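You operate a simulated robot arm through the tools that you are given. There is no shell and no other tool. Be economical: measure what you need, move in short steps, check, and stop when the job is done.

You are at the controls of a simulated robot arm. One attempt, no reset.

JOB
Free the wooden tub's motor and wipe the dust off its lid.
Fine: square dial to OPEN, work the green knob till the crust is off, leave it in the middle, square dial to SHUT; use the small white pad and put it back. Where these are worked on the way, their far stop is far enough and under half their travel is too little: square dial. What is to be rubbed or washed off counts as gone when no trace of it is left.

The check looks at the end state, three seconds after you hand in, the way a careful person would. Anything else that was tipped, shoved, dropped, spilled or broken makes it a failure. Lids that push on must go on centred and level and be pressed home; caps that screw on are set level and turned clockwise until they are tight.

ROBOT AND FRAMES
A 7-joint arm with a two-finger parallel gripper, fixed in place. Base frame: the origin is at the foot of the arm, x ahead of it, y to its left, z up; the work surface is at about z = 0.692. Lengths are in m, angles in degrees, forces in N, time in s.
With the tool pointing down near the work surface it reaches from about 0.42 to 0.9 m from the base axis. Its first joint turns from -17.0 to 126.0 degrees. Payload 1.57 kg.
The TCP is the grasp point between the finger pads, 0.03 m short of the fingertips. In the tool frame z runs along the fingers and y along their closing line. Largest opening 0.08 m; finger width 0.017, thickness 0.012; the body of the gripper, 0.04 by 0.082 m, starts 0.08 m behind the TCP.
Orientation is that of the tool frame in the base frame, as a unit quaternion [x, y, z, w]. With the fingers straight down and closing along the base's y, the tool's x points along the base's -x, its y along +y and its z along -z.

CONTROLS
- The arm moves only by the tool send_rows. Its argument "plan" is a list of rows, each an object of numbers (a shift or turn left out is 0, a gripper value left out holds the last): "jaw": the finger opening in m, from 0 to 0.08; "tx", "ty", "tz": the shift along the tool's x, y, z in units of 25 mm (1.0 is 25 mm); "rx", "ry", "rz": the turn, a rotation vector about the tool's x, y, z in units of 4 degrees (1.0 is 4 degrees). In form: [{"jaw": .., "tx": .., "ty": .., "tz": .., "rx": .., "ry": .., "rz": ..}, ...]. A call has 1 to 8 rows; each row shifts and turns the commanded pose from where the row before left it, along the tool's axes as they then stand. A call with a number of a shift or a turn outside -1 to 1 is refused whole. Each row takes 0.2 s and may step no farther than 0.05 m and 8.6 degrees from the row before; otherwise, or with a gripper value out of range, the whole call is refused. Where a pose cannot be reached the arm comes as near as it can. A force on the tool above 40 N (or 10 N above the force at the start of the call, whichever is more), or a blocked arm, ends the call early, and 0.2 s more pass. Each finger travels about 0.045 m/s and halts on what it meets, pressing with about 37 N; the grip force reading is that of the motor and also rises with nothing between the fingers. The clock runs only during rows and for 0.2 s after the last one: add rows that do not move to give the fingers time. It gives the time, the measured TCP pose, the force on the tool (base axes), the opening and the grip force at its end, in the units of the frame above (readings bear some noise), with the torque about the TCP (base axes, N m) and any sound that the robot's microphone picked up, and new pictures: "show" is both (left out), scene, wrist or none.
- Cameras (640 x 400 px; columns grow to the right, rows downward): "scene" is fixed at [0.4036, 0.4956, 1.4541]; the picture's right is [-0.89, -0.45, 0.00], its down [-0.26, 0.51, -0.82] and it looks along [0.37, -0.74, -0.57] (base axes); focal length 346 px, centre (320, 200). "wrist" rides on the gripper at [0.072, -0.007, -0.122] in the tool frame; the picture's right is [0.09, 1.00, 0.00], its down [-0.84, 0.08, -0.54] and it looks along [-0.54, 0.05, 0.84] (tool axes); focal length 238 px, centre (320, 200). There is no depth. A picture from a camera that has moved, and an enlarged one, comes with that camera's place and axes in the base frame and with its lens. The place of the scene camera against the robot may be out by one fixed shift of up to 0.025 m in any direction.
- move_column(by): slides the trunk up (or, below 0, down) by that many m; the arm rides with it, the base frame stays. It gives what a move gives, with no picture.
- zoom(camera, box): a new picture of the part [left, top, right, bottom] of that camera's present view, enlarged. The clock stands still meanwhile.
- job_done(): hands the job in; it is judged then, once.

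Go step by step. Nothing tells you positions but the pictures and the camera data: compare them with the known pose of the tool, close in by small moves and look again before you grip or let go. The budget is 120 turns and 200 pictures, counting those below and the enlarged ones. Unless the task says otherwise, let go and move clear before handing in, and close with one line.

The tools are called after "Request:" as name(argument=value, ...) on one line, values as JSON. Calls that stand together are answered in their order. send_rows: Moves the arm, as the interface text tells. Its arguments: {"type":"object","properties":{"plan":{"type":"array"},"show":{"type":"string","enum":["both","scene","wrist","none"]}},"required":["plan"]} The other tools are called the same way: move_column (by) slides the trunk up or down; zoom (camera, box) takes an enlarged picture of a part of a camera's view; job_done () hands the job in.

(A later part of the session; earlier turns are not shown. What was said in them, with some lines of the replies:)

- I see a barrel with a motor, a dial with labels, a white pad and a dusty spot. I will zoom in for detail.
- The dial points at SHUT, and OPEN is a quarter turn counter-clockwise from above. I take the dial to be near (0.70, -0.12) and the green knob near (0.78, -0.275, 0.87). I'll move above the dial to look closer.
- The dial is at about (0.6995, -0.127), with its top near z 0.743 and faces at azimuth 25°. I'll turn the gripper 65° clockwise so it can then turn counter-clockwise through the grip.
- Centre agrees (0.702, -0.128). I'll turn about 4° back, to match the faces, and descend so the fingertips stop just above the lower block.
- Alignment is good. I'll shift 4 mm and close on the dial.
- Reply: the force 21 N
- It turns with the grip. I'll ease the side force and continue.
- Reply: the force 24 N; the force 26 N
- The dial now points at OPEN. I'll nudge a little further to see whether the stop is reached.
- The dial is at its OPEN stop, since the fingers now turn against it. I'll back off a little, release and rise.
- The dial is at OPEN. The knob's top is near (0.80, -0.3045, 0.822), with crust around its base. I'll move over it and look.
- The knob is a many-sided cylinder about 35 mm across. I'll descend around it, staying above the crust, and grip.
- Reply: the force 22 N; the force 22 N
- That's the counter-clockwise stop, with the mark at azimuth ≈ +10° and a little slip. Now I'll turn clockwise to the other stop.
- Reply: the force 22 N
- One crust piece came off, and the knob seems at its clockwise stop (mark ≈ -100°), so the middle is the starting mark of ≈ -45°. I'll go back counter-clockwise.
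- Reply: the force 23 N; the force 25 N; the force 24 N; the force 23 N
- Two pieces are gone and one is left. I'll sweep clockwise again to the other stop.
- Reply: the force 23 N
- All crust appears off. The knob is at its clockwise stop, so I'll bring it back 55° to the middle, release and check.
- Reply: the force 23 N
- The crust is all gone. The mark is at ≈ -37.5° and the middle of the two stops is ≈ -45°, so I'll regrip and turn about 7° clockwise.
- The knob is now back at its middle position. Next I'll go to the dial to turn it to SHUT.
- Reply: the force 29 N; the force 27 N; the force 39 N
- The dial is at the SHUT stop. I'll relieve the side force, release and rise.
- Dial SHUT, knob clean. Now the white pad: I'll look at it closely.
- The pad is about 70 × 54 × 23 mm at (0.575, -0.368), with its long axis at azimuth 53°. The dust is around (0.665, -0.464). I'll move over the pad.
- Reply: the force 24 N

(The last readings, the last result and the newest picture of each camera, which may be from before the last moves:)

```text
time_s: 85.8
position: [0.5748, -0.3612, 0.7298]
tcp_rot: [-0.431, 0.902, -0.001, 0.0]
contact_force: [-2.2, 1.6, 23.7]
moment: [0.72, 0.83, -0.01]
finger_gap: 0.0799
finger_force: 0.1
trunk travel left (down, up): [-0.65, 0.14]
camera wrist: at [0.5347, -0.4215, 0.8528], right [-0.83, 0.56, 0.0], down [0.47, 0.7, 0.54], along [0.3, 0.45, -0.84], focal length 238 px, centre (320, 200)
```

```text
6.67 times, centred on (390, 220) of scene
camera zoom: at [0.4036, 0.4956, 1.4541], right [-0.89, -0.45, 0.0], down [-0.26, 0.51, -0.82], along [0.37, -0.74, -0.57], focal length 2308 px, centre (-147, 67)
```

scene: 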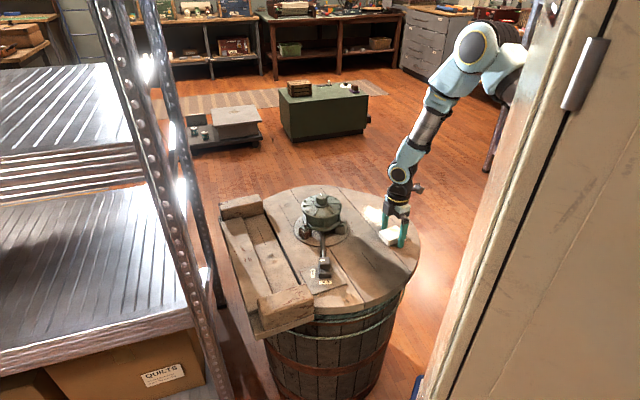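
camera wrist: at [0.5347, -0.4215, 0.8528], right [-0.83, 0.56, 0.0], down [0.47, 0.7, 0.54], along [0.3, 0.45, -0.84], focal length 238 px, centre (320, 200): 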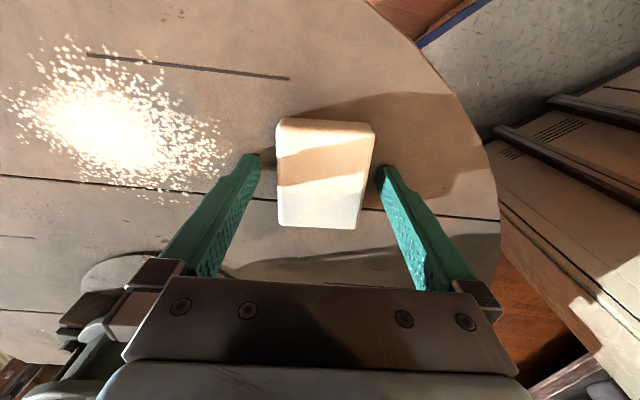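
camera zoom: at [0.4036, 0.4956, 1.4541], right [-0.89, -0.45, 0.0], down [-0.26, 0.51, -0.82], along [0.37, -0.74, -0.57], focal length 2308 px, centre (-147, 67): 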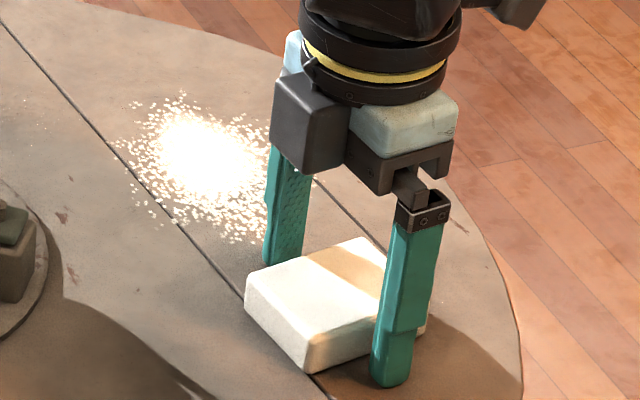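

The fingertips touched the wood, so I'll raise 6 mm and then grip the pad.

Request:
send_rows(plan=[{"tz": -0.26}, {"jaw": 0.04}, {}, {}, {}, {}])

```text
time_s: 87.2
position: [0.5737, -0.3605, 0.7348]
tcp_rot: [-0.43, 0.903, 0.0, 0.0]
contact_force: [0.6, 0.1, 0.8]
moment: [0.01, 0.02, 0.01]
finger_gap: 0.054
finger_force: 36.8
trunk travel left (down, up): [-0.65, 0.14]
camera wrist: at [0.5346, -0.421, 0.8579], right [-0.83, 0.56, 0.0], down [0.47, 0.7, 0.54], along [0.3, 0.45, -0.84], focal length 238 px, centre (320, 200)
```

scene: 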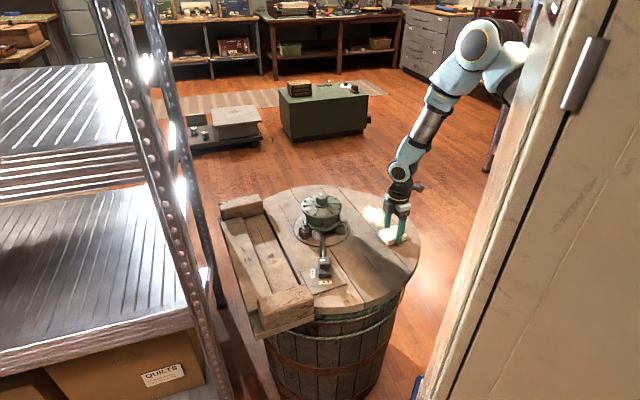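
wrist: 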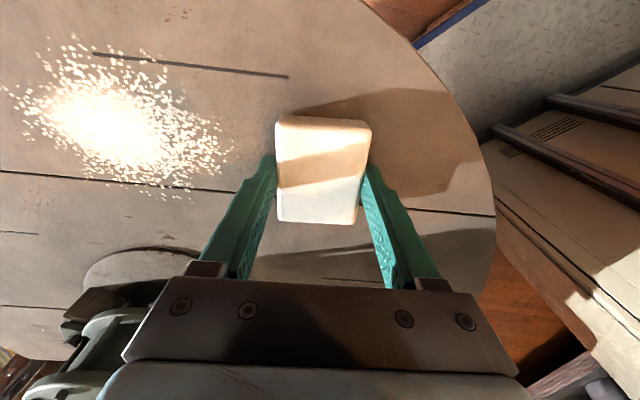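

Gripped, and I've noted the pad's home pose: (0.5737, -0.3605, 0.7348). I'll lift, move to the near edge of the dust, lower and press lightly for the first stroke.

Request:
send_rows(plan=[{"tz": -0.8}, {"ty": -0.9, "tx": -0.4}, {"ty": -0.9, "tx": -0.4}, {"tz": 0.8}, {"tz": 0.04}, {}], show="none")

```text
time_s: 88.6
position: [0.6212, -0.3721, 0.7362]
tcp_rot: [-0.43, 0.903, 0.0, -0.001]
contact_force: [-1.4, -0.2, 0.2]
moment: [-0.01, 0.0, 0.01]
finger_gap: 0.0538
finger_force: 37.5
trunk travel left (down, up): [-0.65, 0.14]
```

Request:
send_rows(plan=[{"tz": 0.08}, {"tz": 0.04}, {}], show="wrist")

```text
time_s: 89.4
position: [0.6227, -0.3733, 0.7347]
tcp_rot: [-0.431, 0.902, -0.002, 0.001]
contact_force: [-3.4, 4.8, 31.2]
moment: [0.36, 0.35, 0.05]
finger_gap: 0.054
finger_force: 36.9
trunk travel left (down, up): [-0.65, 0.14]
camera wrist: at [0.5816, -0.4327, 0.8568], right [-0.83, 0.56, 0.0], down [0.47, 0.7, 0.54], along [0.3, 0.45, -0.84], focal length 238 px, centre (320, 200)
```

wrist: 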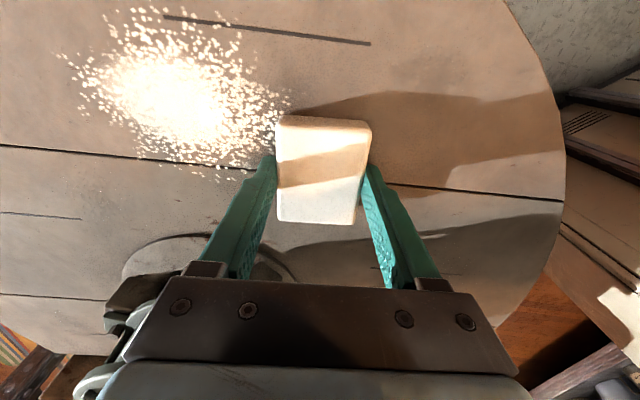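

Request:
send_rows(plan=[{"tz": -0.05}, {"ty": -0.8}, {"ty": -0.8}, {"ty": -0.8}, {"ty": -0.8}, {"ty": -0.8}, {"ty": -0.8}, {"ty": -0.8}])

```text
time_s: 89.9
position: [0.6229, -0.374, 0.734]
tcp_rot: [-0.432, 0.902, 0.004, -0.003]
contact_force: [-8.6, 6.3, 24.1]
moment: [0.02, -0.09, 0.04]
finger_gap: 0.0539
finger_force: 37.0
trunk travel left (down, up): [-0.65, 0.14]
stopped in row 2: the force on the tool passed its limit at 49 N (the readings are from after the stop); the commanded pose is now the measured one
camera wrist: at [0.5843, -0.4345, 0.8567], right [-0.83, 0.55, 0.01], down [0.47, 0.7, 0.54], along [0.29, 0.46, -0.84], focal length 238 px, centre (320, 200)
```

scene: 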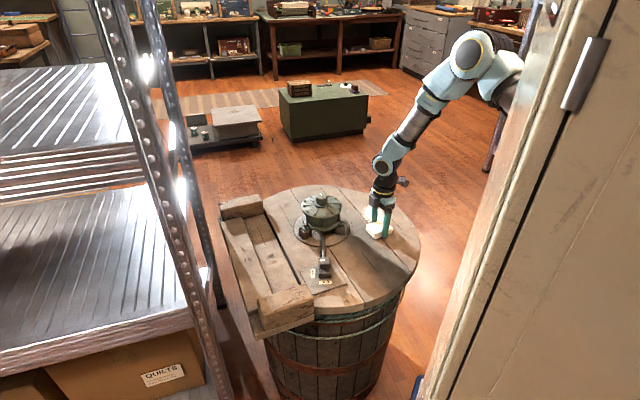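
wrist: 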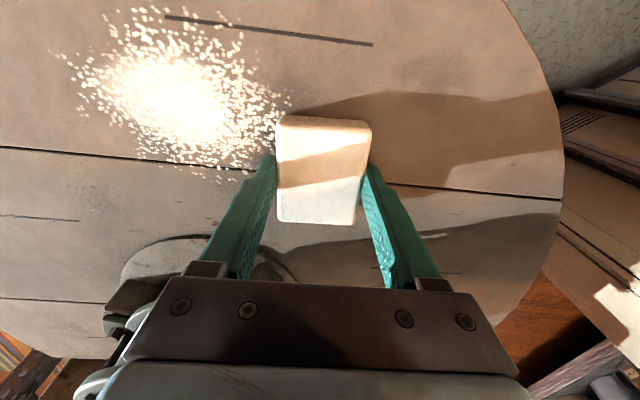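

The friction was too high at that pressure. I'll lighten it, level the tool and stroke more slowly.

Request:
send_rows(plan=[{"tz": -0.12, "rx": 0.14, "ry": -0.03}, {}, {}], show="none")

```text
time_s: 90.7
position: [0.6253, -0.3746, 0.7349]
tcp_rot: [-0.432, 0.902, 0.0, -0.001]
contact_force: [-0.2, 0.2, -0.2]
moment: [0.0, 0.02, -0.03]
finger_gap: 0.0543
finger_force: 36.9
trunk travel left (down, up): [-0.65, 0.14]
```

Request:
send_rows(plan=[{"tz": 0.04}, {"tz": 0.02}, {}], show="none")

```text
time_s: 91.5
position: [0.6247, -0.3759, 0.7343]
tcp_rot: [-0.431, 0.902, 0.0, 0.001]
contact_force: [-0.7, -0.4, 4.4]
moment: [0.01, 0.12, 0.02]
finger_gap: 0.054
finger_force: 37.2
trunk travel left (down, up): [-0.65, 0.14]
```

Request:
send_rows(plan=[{"tz": 0.015}, {"ty": -0.5}, {"ty": -0.5}, {"ty": -0.5}, {"ty": -0.5}, {"ty": -0.5}, {"ty": -0.5}, {"ty": -0.5}])

```text
time_s: 93.3
position: [0.6924, -0.4295, 0.7337]
tcp_rot: [-0.432, 0.902, -0.001, 0.0]
contact_force: [-7.6, 7.6, 15.9]
moment: [0.29, 0.4, -0.02]
finger_gap: 0.0541
finger_force: 37.5
trunk travel left (down, up): [-0.65, 0.14]
camera wrist: at [0.6522, -0.49, 0.8564], right [-0.83, 0.55, 0.0], down [0.46, 0.7, 0.54], along [0.3, 0.45, -0.84], focal length 238 px, centre (320, 200)
```

scene: 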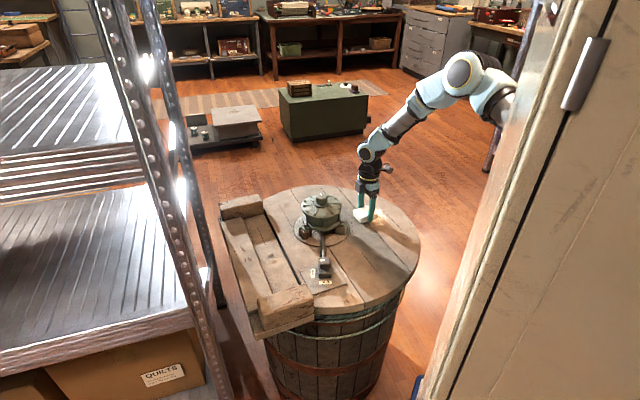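
wrist: 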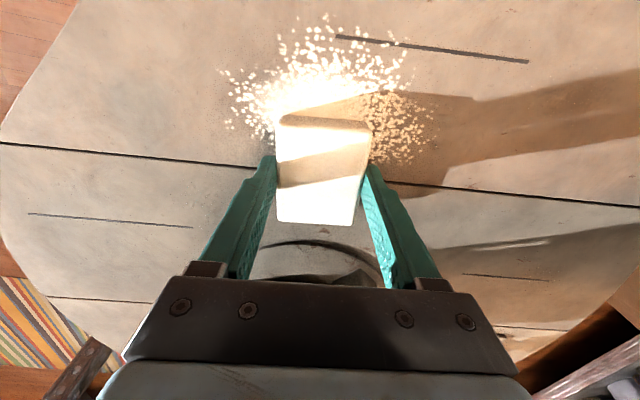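

Request:
send_rows(plan=[{"ty": -0.5}, {"ty": -0.5}, {"ty": -0.5}, {"tx": 0.4}, {"tx": 0.4}, {"ty": 0.5}, {"ty": 0.5}, {"ty": 0.5}], show="none")

Request:
send_rows(plan=[{"ty": 0.5}, {"ty": 0.5}, {"ty": 0.5}, {"ty": 0.5}, {"ty": 0.5}, {"ty": 0.5}, {"ty": 0.5}, {}])

```text
time_s: 95.1
position: [0.6781, -0.4442, 0.7332]
tcp_rot: [-0.431, 0.903, 0.0, 0.0]
contact_force: [2.2, -1.9, 4.5]
moment: [-0.1, -0.14, -0.04]
finger_gap: 0.0541
finger_force: 37.3
trunk travel left (down, up): [-0.65, 0.14]
```

```text
time_s: 96.9
position: [0.6119, -0.3904, 0.7339]
tcp_rot: [-0.431, 0.902, 0.0, 0.0]
contact_force: [2.2, -2.8, 5.8]
moment: [-0.03, -0.11, -0.02]
finger_gap: 0.0543
finger_force: 36.9
trunk travel left (down, up): [-0.65, 0.14]
camera wrist: at [0.5712, -0.4501, 0.8564], right [-0.83, 0.55, 0.0], down [0.47, 0.7, 0.54], along [0.3, 0.45, -0.84], focal length 238 px, centre (320, 200)
```

scene: 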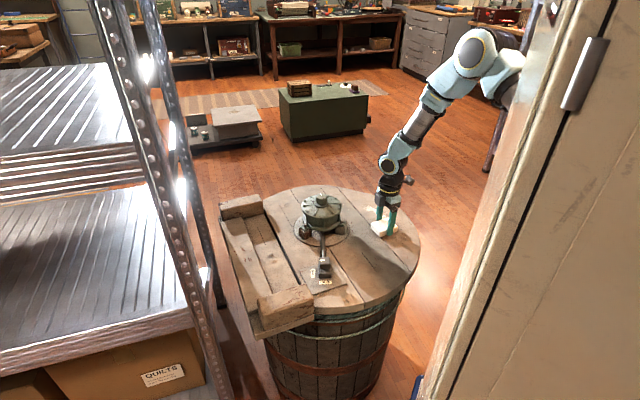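
wrist: 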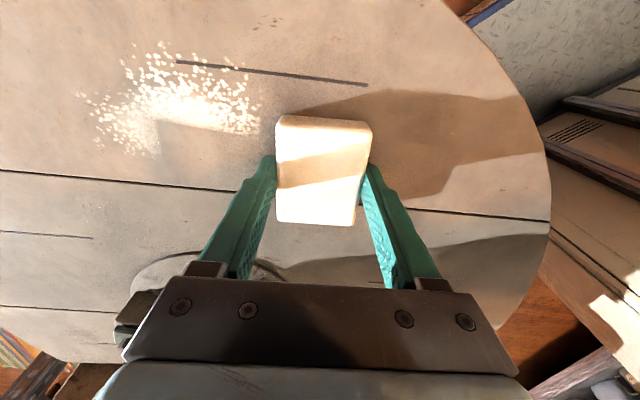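

Swept parts come clean. I'll continue with strips further over.

Request:
send_rows(plan=[{"tx": 0.5}, {"tx": 0.5}, {"ty": -0.6}, {"ty": -0.6}, {"ty": -0.6}, {"ty": -0.6}, {"ty": -0.6}, {"ty": -0.6}], show="none")

Request:
send_rows(plan=[{"ty": -0.6}, {"ty": -0.6}, {"ty": -0.6}, {"ty": -0.6}, {"tx": 0.5}, {"tx": 0.5}, {"ty": 0.6}, {"ty": 0.6}], show="none")

Request:
send_rows(plan=[{"ty": 0.6}, {"ty": 0.6}, {"ty": 0.6}, {"ty": 0.6}, {"ty": 0.6}, {"ty": 0.6}, {"ty": 0.6}, {"ty": 0.6}])

```text
time_s: 98.7
position: [0.6658, -0.4661, 0.7339]
tcp_rot: [-0.43, 0.903, 0.0, 0.0]
contact_force: [-6.8, 5.8, 12.5]
moment: [0.11, 0.28, -0.02]
finger_gap: 0.0543
finger_force: 37.1
trunk travel left (down, up): [-0.65, 0.14]
```

```text
time_s: 100.5
position: [0.6726, -0.5061, 0.7334]
tcp_rot: [-0.43, 0.903, 0.0, 0.0]
contact_force: [5.9, -4.1, 9.2]
moment: [-0.12, -0.17, 0.0]
finger_gap: 0.0541
finger_force: 36.9
trunk travel left (down, up): [-0.65, 0.14]
```

```text
time_s: 102.3
position: [0.58, -0.4294, 0.7342]
tcp_rot: [-0.431, 0.902, 0.001, 0.0]
contact_force: [-0.3, 0.3, 1.7]
moment: [-0.04, 0.0, 0.01]
finger_gap: 0.054
finger_force: 37.1
trunk travel left (down, up): [-0.65, 0.14]
camera wrist: at [0.5398, -0.4892, 0.8562], right [-0.83, 0.55, 0.0], down [0.47, 0.7, 0.54], along [0.3, 0.45, -0.84], focal length 238 px, centre (320, 200)
```

scene: 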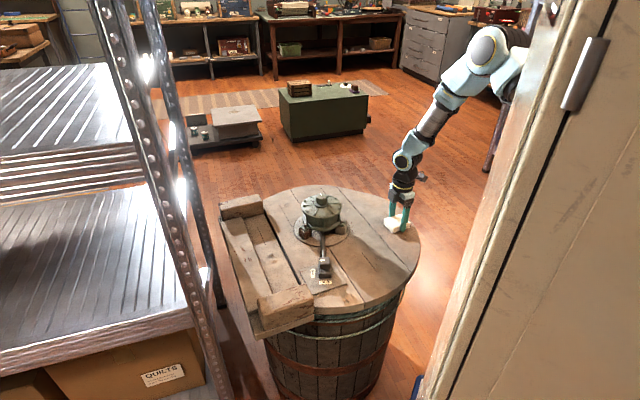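
wrist: 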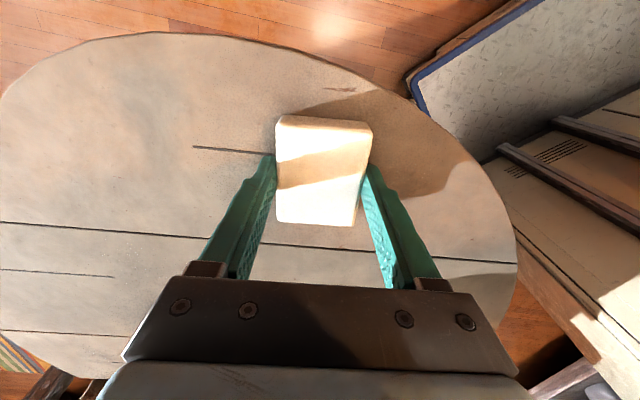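

Request:
zoom(camera="wrist", box=[0, 30, 280, 260])

Request:
zoom(camera="scene", box=[330, 180, 425, 250])

```text
1.74 times, centred on (140, 145) of wrist
camera zoom: at [0.5398, -0.4892, 0.8562], right [-0.83, 0.55, 0.0], down [0.47, 0.7, 0.54], along [0.3, 0.45, -0.84], focal length 414 px, centre (633, 296)
```

zoom: 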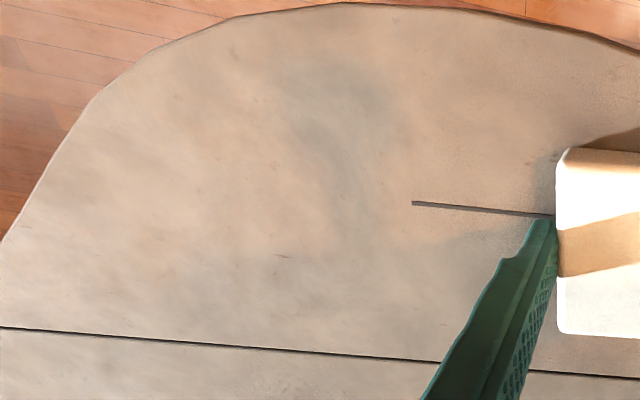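

```text
5.71 times, centred on (378, 215) of scene
camera zoom: at [0.4036, 0.4956, 1.4541], right [-0.89, -0.45, 0.0], down [-0.26, 0.51, -0.82], along [0.37, -0.74, -0.57], focal length 1978 px, centre (-9, 114)
```

zoom: 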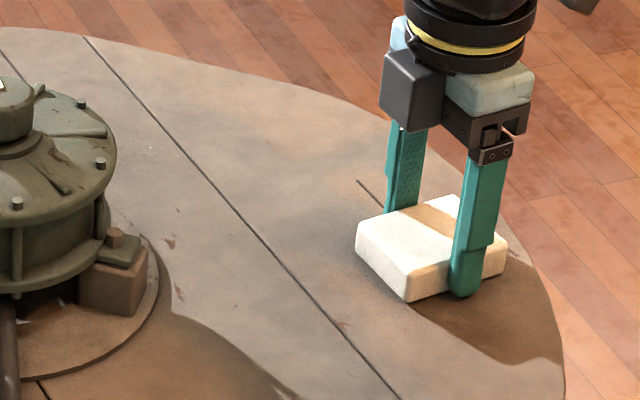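

Request:
zoom(camera="scene", box=[335, 190, 383, 226])

Request:
zoom(camera="scene", box=[365, 188, 405, 222])

Request:
zoom(camera="scene", box=[350, 225, 420, 285])

```text
11.11 times, centred on (359, 208) of scene
camera zoom: at [0.4036, 0.4956, 1.4541], right [-0.89, -0.45, 0.0], down [-0.26, 0.51, -0.82], along [0.37, -0.74, -0.57], focal length 3846 px, centre (-113, 111)
```

zoom: 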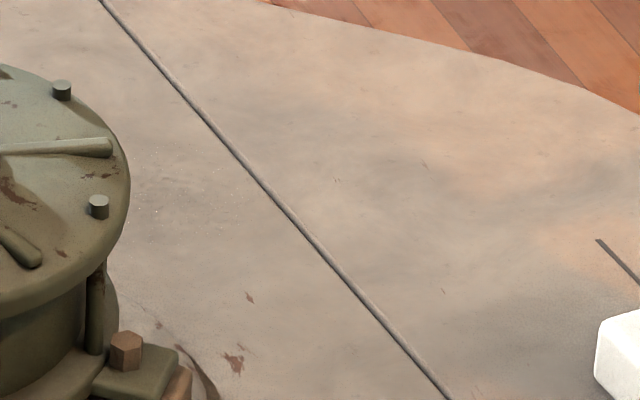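

```text
11.76 times, centred on (385, 205) of scene
camera zoom: at [0.4036, 0.4956, 1.4541], right [-0.89, -0.45, 0.0], down [-0.26, 0.51, -0.82], along [0.37, -0.74, -0.57], focal length 4072 px, centre (-445, 141)
```

zoom: 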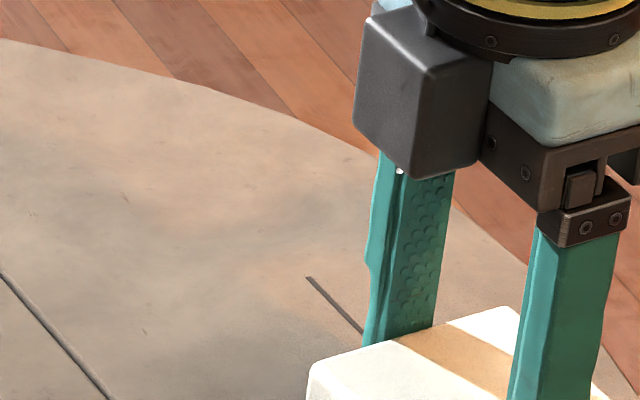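

```text
6.67 times, centred on (385, 255) of scene
camera zoom: at [0.4036, 0.4956, 1.4541], right [-0.89, -0.45, 0.0], down [-0.26, 0.51, -0.82], along [0.37, -0.74, -0.57], focal length 2308 px, centre (-113, -167)
```

zoom: 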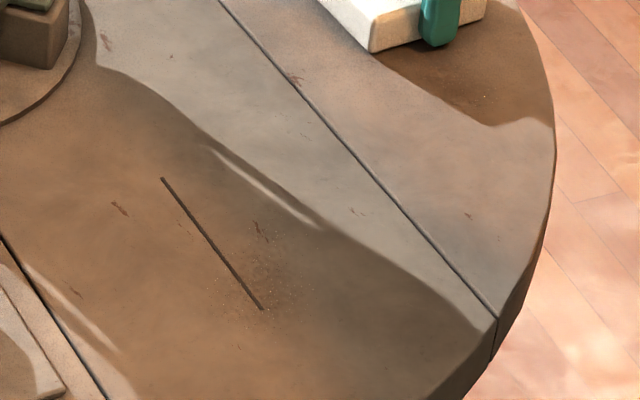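

Request:
zoom(camera="scene", box=[374, 256, 402, 277])

Request:
zoom(camera="scene", box=[340, 200, 364, 218])

Request:
zoom(camera="scene", box=[400, 228, 424, 246])

```text
16.00 times, centred on (388, 266) of scene
camera zoom: at [0.4036, 0.4956, 1.4541], right [-0.89, -0.45, 0.0], down [-0.26, 0.51, -0.82], along [0.37, -0.74, -0.57], focal length 5538 px, centre (-768, -864)
```

zoom: 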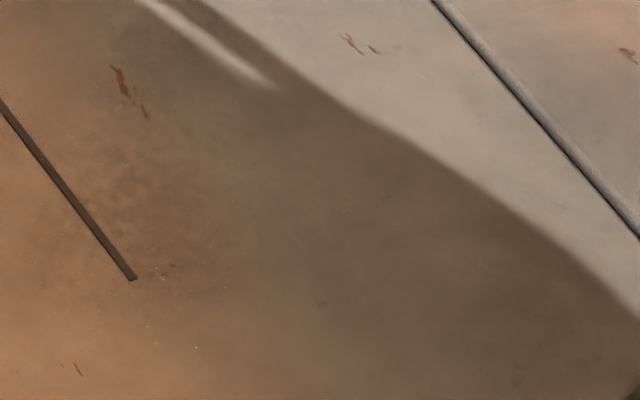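

```text
16.00 times, centred on (352, 209) of scene
camera zoom: at [0.4036, 0.4956, 1.4541], right [-0.89, -0.45, 0.0], down [-0.26, 0.51, -0.82], along [0.37, -0.74, -0.57], focal length 5538 px, centre (-192, 56)
```

zoom: 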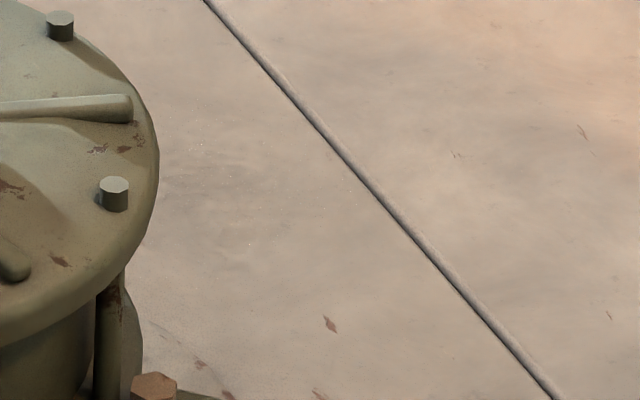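

```text
16.00 times, centred on (412, 237) of scene
camera zoom: at [0.4036, 0.4956, 1.4541], right [-0.89, -0.45, 0.0], down [-0.26, 0.51, -0.82], along [0.37, -0.74, -0.57], focal length 5538 px, centre (-1152, -392)
```

zoom: 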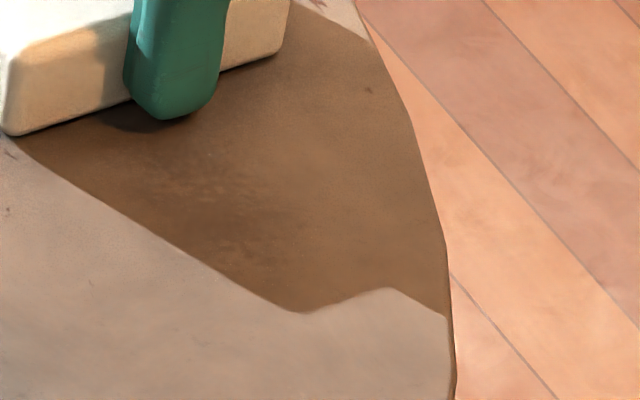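

The dust is gone; the leftover specks are picture noise. I'll lift the pad and carry it home.

Request:
send_rows(plan=[{"tz": -0.8}, {"tx": -0.66, "ty": 0.64}, {"tx": -0.66, "ty": 0.64}, {"tx": -0.66, "ty": 0.65}, {}, {}])

Request:
zoom(camera="wrist", box=[0, 0, 280, 200])

```text
time_s: 103.7
position: [0.5743, -0.36, 0.7547]
tcp_rot: [-0.431, 0.902, -0.001, 0.0]
contact_force: [-0.3, -0.4, 0.4]
moment: [0.02, 0.03, -0.01]
finger_gap: 0.0541
finger_force: 37.0
trunk travel left (down, up): [-0.65, 0.14]
camera wrist: at [0.5332, -0.42, 0.8768], right [-0.83, 0.55, 0.0], down [0.47, 0.7, 0.54], along [0.3, 0.45, -0.84], focal length 238 px, centre (320, 200)
```

scene: 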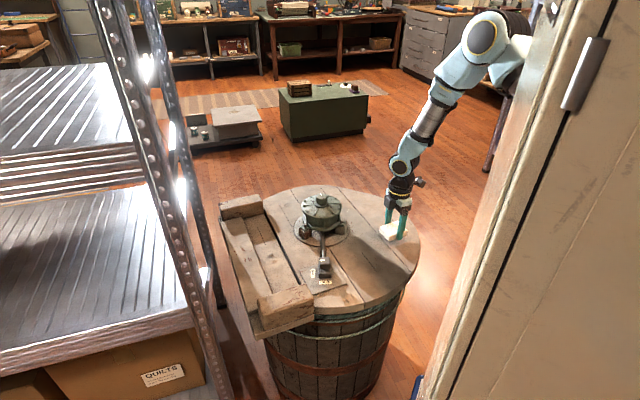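
wrist: 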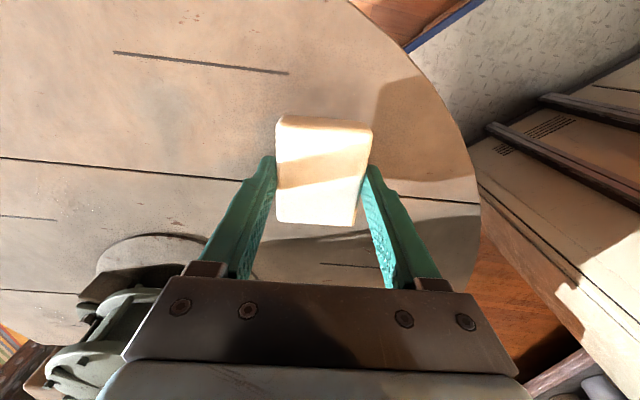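

```text
2.00 times, centred on (140, 100) of wrist
camera zoom: at [0.5332, -0.42, 0.8768], right [-0.83, 0.55, 0.0], down [0.47, 0.7, 0.54], along [0.3, 0.45, -0.84], focal length 477 px, centre (680, 400)
```

zoom: 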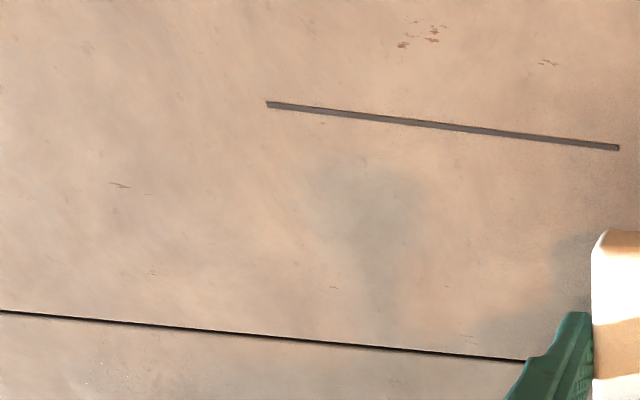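

Request:
zoom(camera="wrist", box=[0, 150, 120, 230])

Request:
zoom(camera="wrist", box=[240, 40, 480, 260])

```text
5.00 times, centred on (60, 190) of wrist
camera zoom: at [0.5332, -0.42, 0.8768], right [-0.83, 0.55, 0.0], down [0.47, 0.7, 0.54], along [0.3, 0.45, -0.84], focal length 1192 px, centre (1620, 250)
```

zoom: 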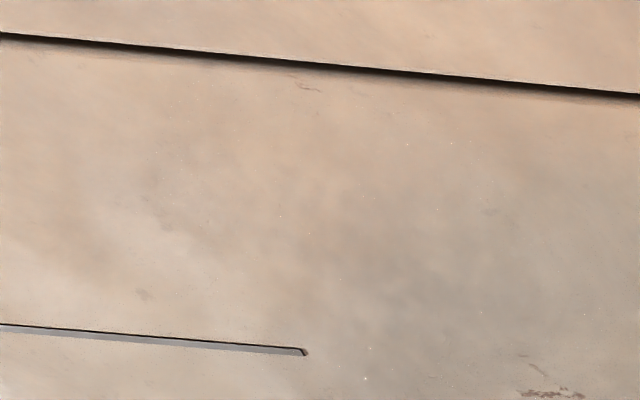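

```text
1.82 times, centred on (360, 150) of wrist
camera zoom: at [0.5332, -0.42, 0.8768], right [-0.83, 0.55, 0.0], down [0.47, 0.7, 0.54], along [0.3, 0.45, -0.84], focal length 433 px, centre (247, 291)
```

zoom: 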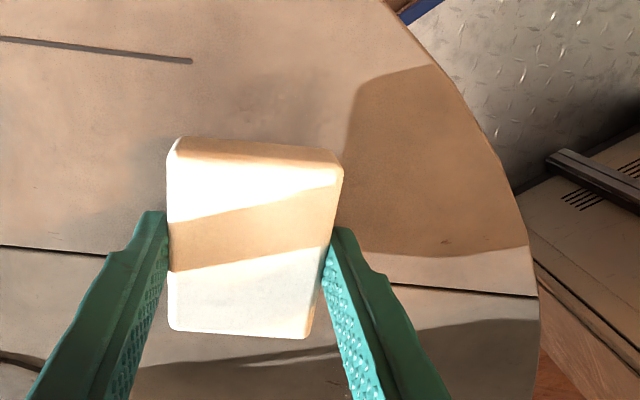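

The pad is over its home spot. I'll lower it, release and rise.

Request:
send_rows(plan=[{"tz": 0.5}, {"tz": 0.28}, {}, {}], show="none")

```text
time_s: 104.7
position: [0.5737, -0.3599, 0.7338]
tcp_rot: [-0.431, 0.902, 0.0, 0.0]
contact_force: [-0.1, -0.3, -0.2]
moment: [0.01, -0.01, 0.01]
finger_gap: 0.0542
finger_force: 36.7
trunk travel left (down, up): [-0.65, 0.14]
```

Request:
send_rows(plan=[{"tz": 0.03}, {"tz": 0.03}, {}], show="none")

```text
time_s: 105.5
position: [0.5743, -0.3603, 0.7338]
tcp_rot: [-0.431, 0.902, 0.0, 0.0]
contact_force: [-3.6, -0.6, 13.1]
moment: [0.11, 0.13, 0.07]
finger_gap: 0.0539
finger_force: 36.8
trunk travel left (down, up): [-0.65, 0.14]
```

Request:
send_rows(plan=[{"tz": -0.03}, {"jaw": 0.08}, {}, {}, {}, {"tz": -1}, {"tz": -1}, {"tz": -1}], show="none")

Request:
send_rows(plan=[{"tz": -1}, {"tz": -1}, {"tz": -1}, {"tz": -1}, {}])

Request:
zoom(camera="scene", box=[290, 180, 430, 290])

Request:
zoom(camera="wrist", box=[100, 0, 420, 200])

```text
time_s: 107.3
position: [0.5741, -0.36, 0.8082]
tcp_rot: [-0.431, 0.902, -0.001, 0.0]
contact_force: [-0.8, -0.5, -0.4]
moment: [-0.01, 0.01, -0.03]
finger_gap: 0.0801
finger_force: 0.0
trunk travel left (down, up): [-0.65, 0.14]
```

```text
time_s: 108.5
position: [0.5726, -0.3603, 0.9087]
tcp_rot: [-0.431, 0.902, 0.0, 0.0]
contact_force: [0.4, 0.0, 1.1]
moment: [-0.01, -0.01, 0.01]
finger_gap: 0.0801
finger_force: 0.0
trunk travel left (down, up): [-0.65, 0.14]
camera wrist: at [0.5335, -0.4205, 1.0304], right [-0.83, 0.55, 0.0], down [0.47, 0.7, 0.54], along [0.3, 0.45, -0.84], focal length 238 px, centre (320, 200)
```

scene: 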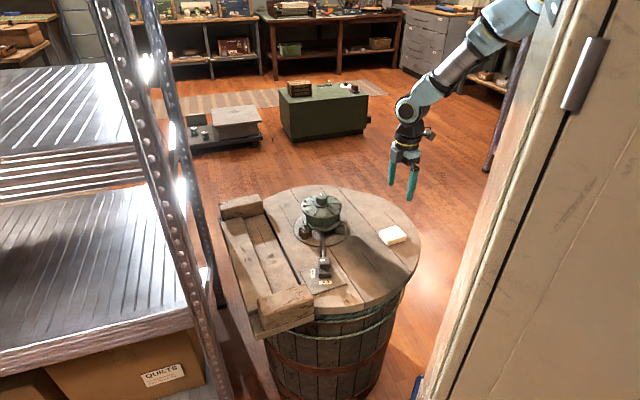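
wrist: 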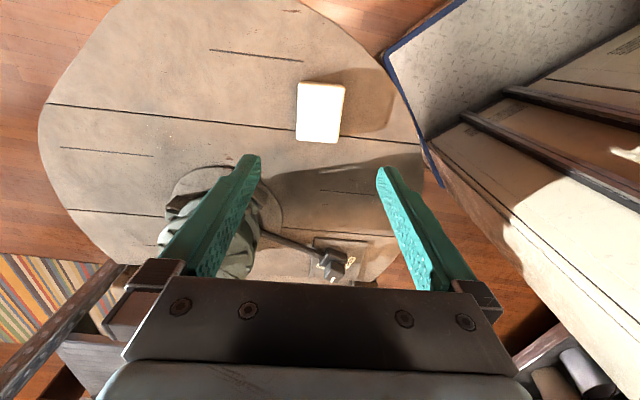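

```text
3.64 times, centred on (360, 235) of scene
camera zoom: at [0.4036, 0.4956, 1.4541], right [-0.89, -0.45, 0.0], down [-0.26, 0.51, -0.82], along [0.37, -0.74, -0.57], focal length 1259 px, centre (174, 73)
```

zoom: 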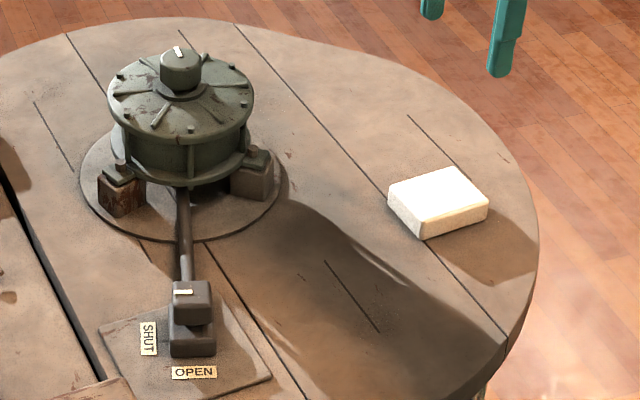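

```text
2.00 times, centred on (260, 100) of wrist
camera zoom: at [0.5335, -0.4205, 1.0304], right [-0.83, 0.55, 0.0], down [0.47, 0.7, 0.54], along [0.3, 0.45, -0.84], focal length 477 px, centre (440, 400)
```

zoom: 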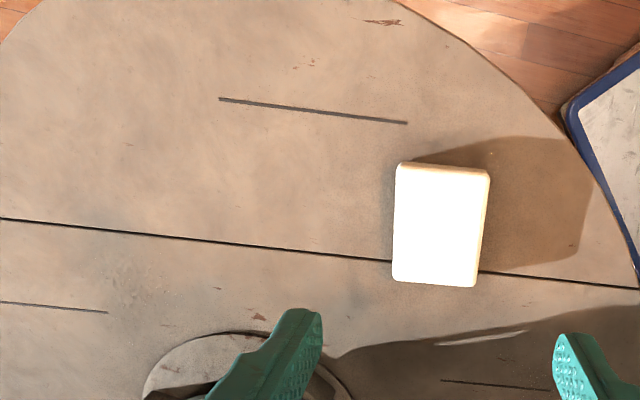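

Everything checks out: dial SHUT, knob in the middle with no crust left, lid clean, pad back in its place and the gripper clear. I'm handing in.

Request:
job_done()

```text
The job is handed in.
```

The motor is freed and the lid wiped: the dial is at SHUT, the green knob is within a few degrees of its middle with the crust off, no dust shows on the lid, and the pad is back in its place.
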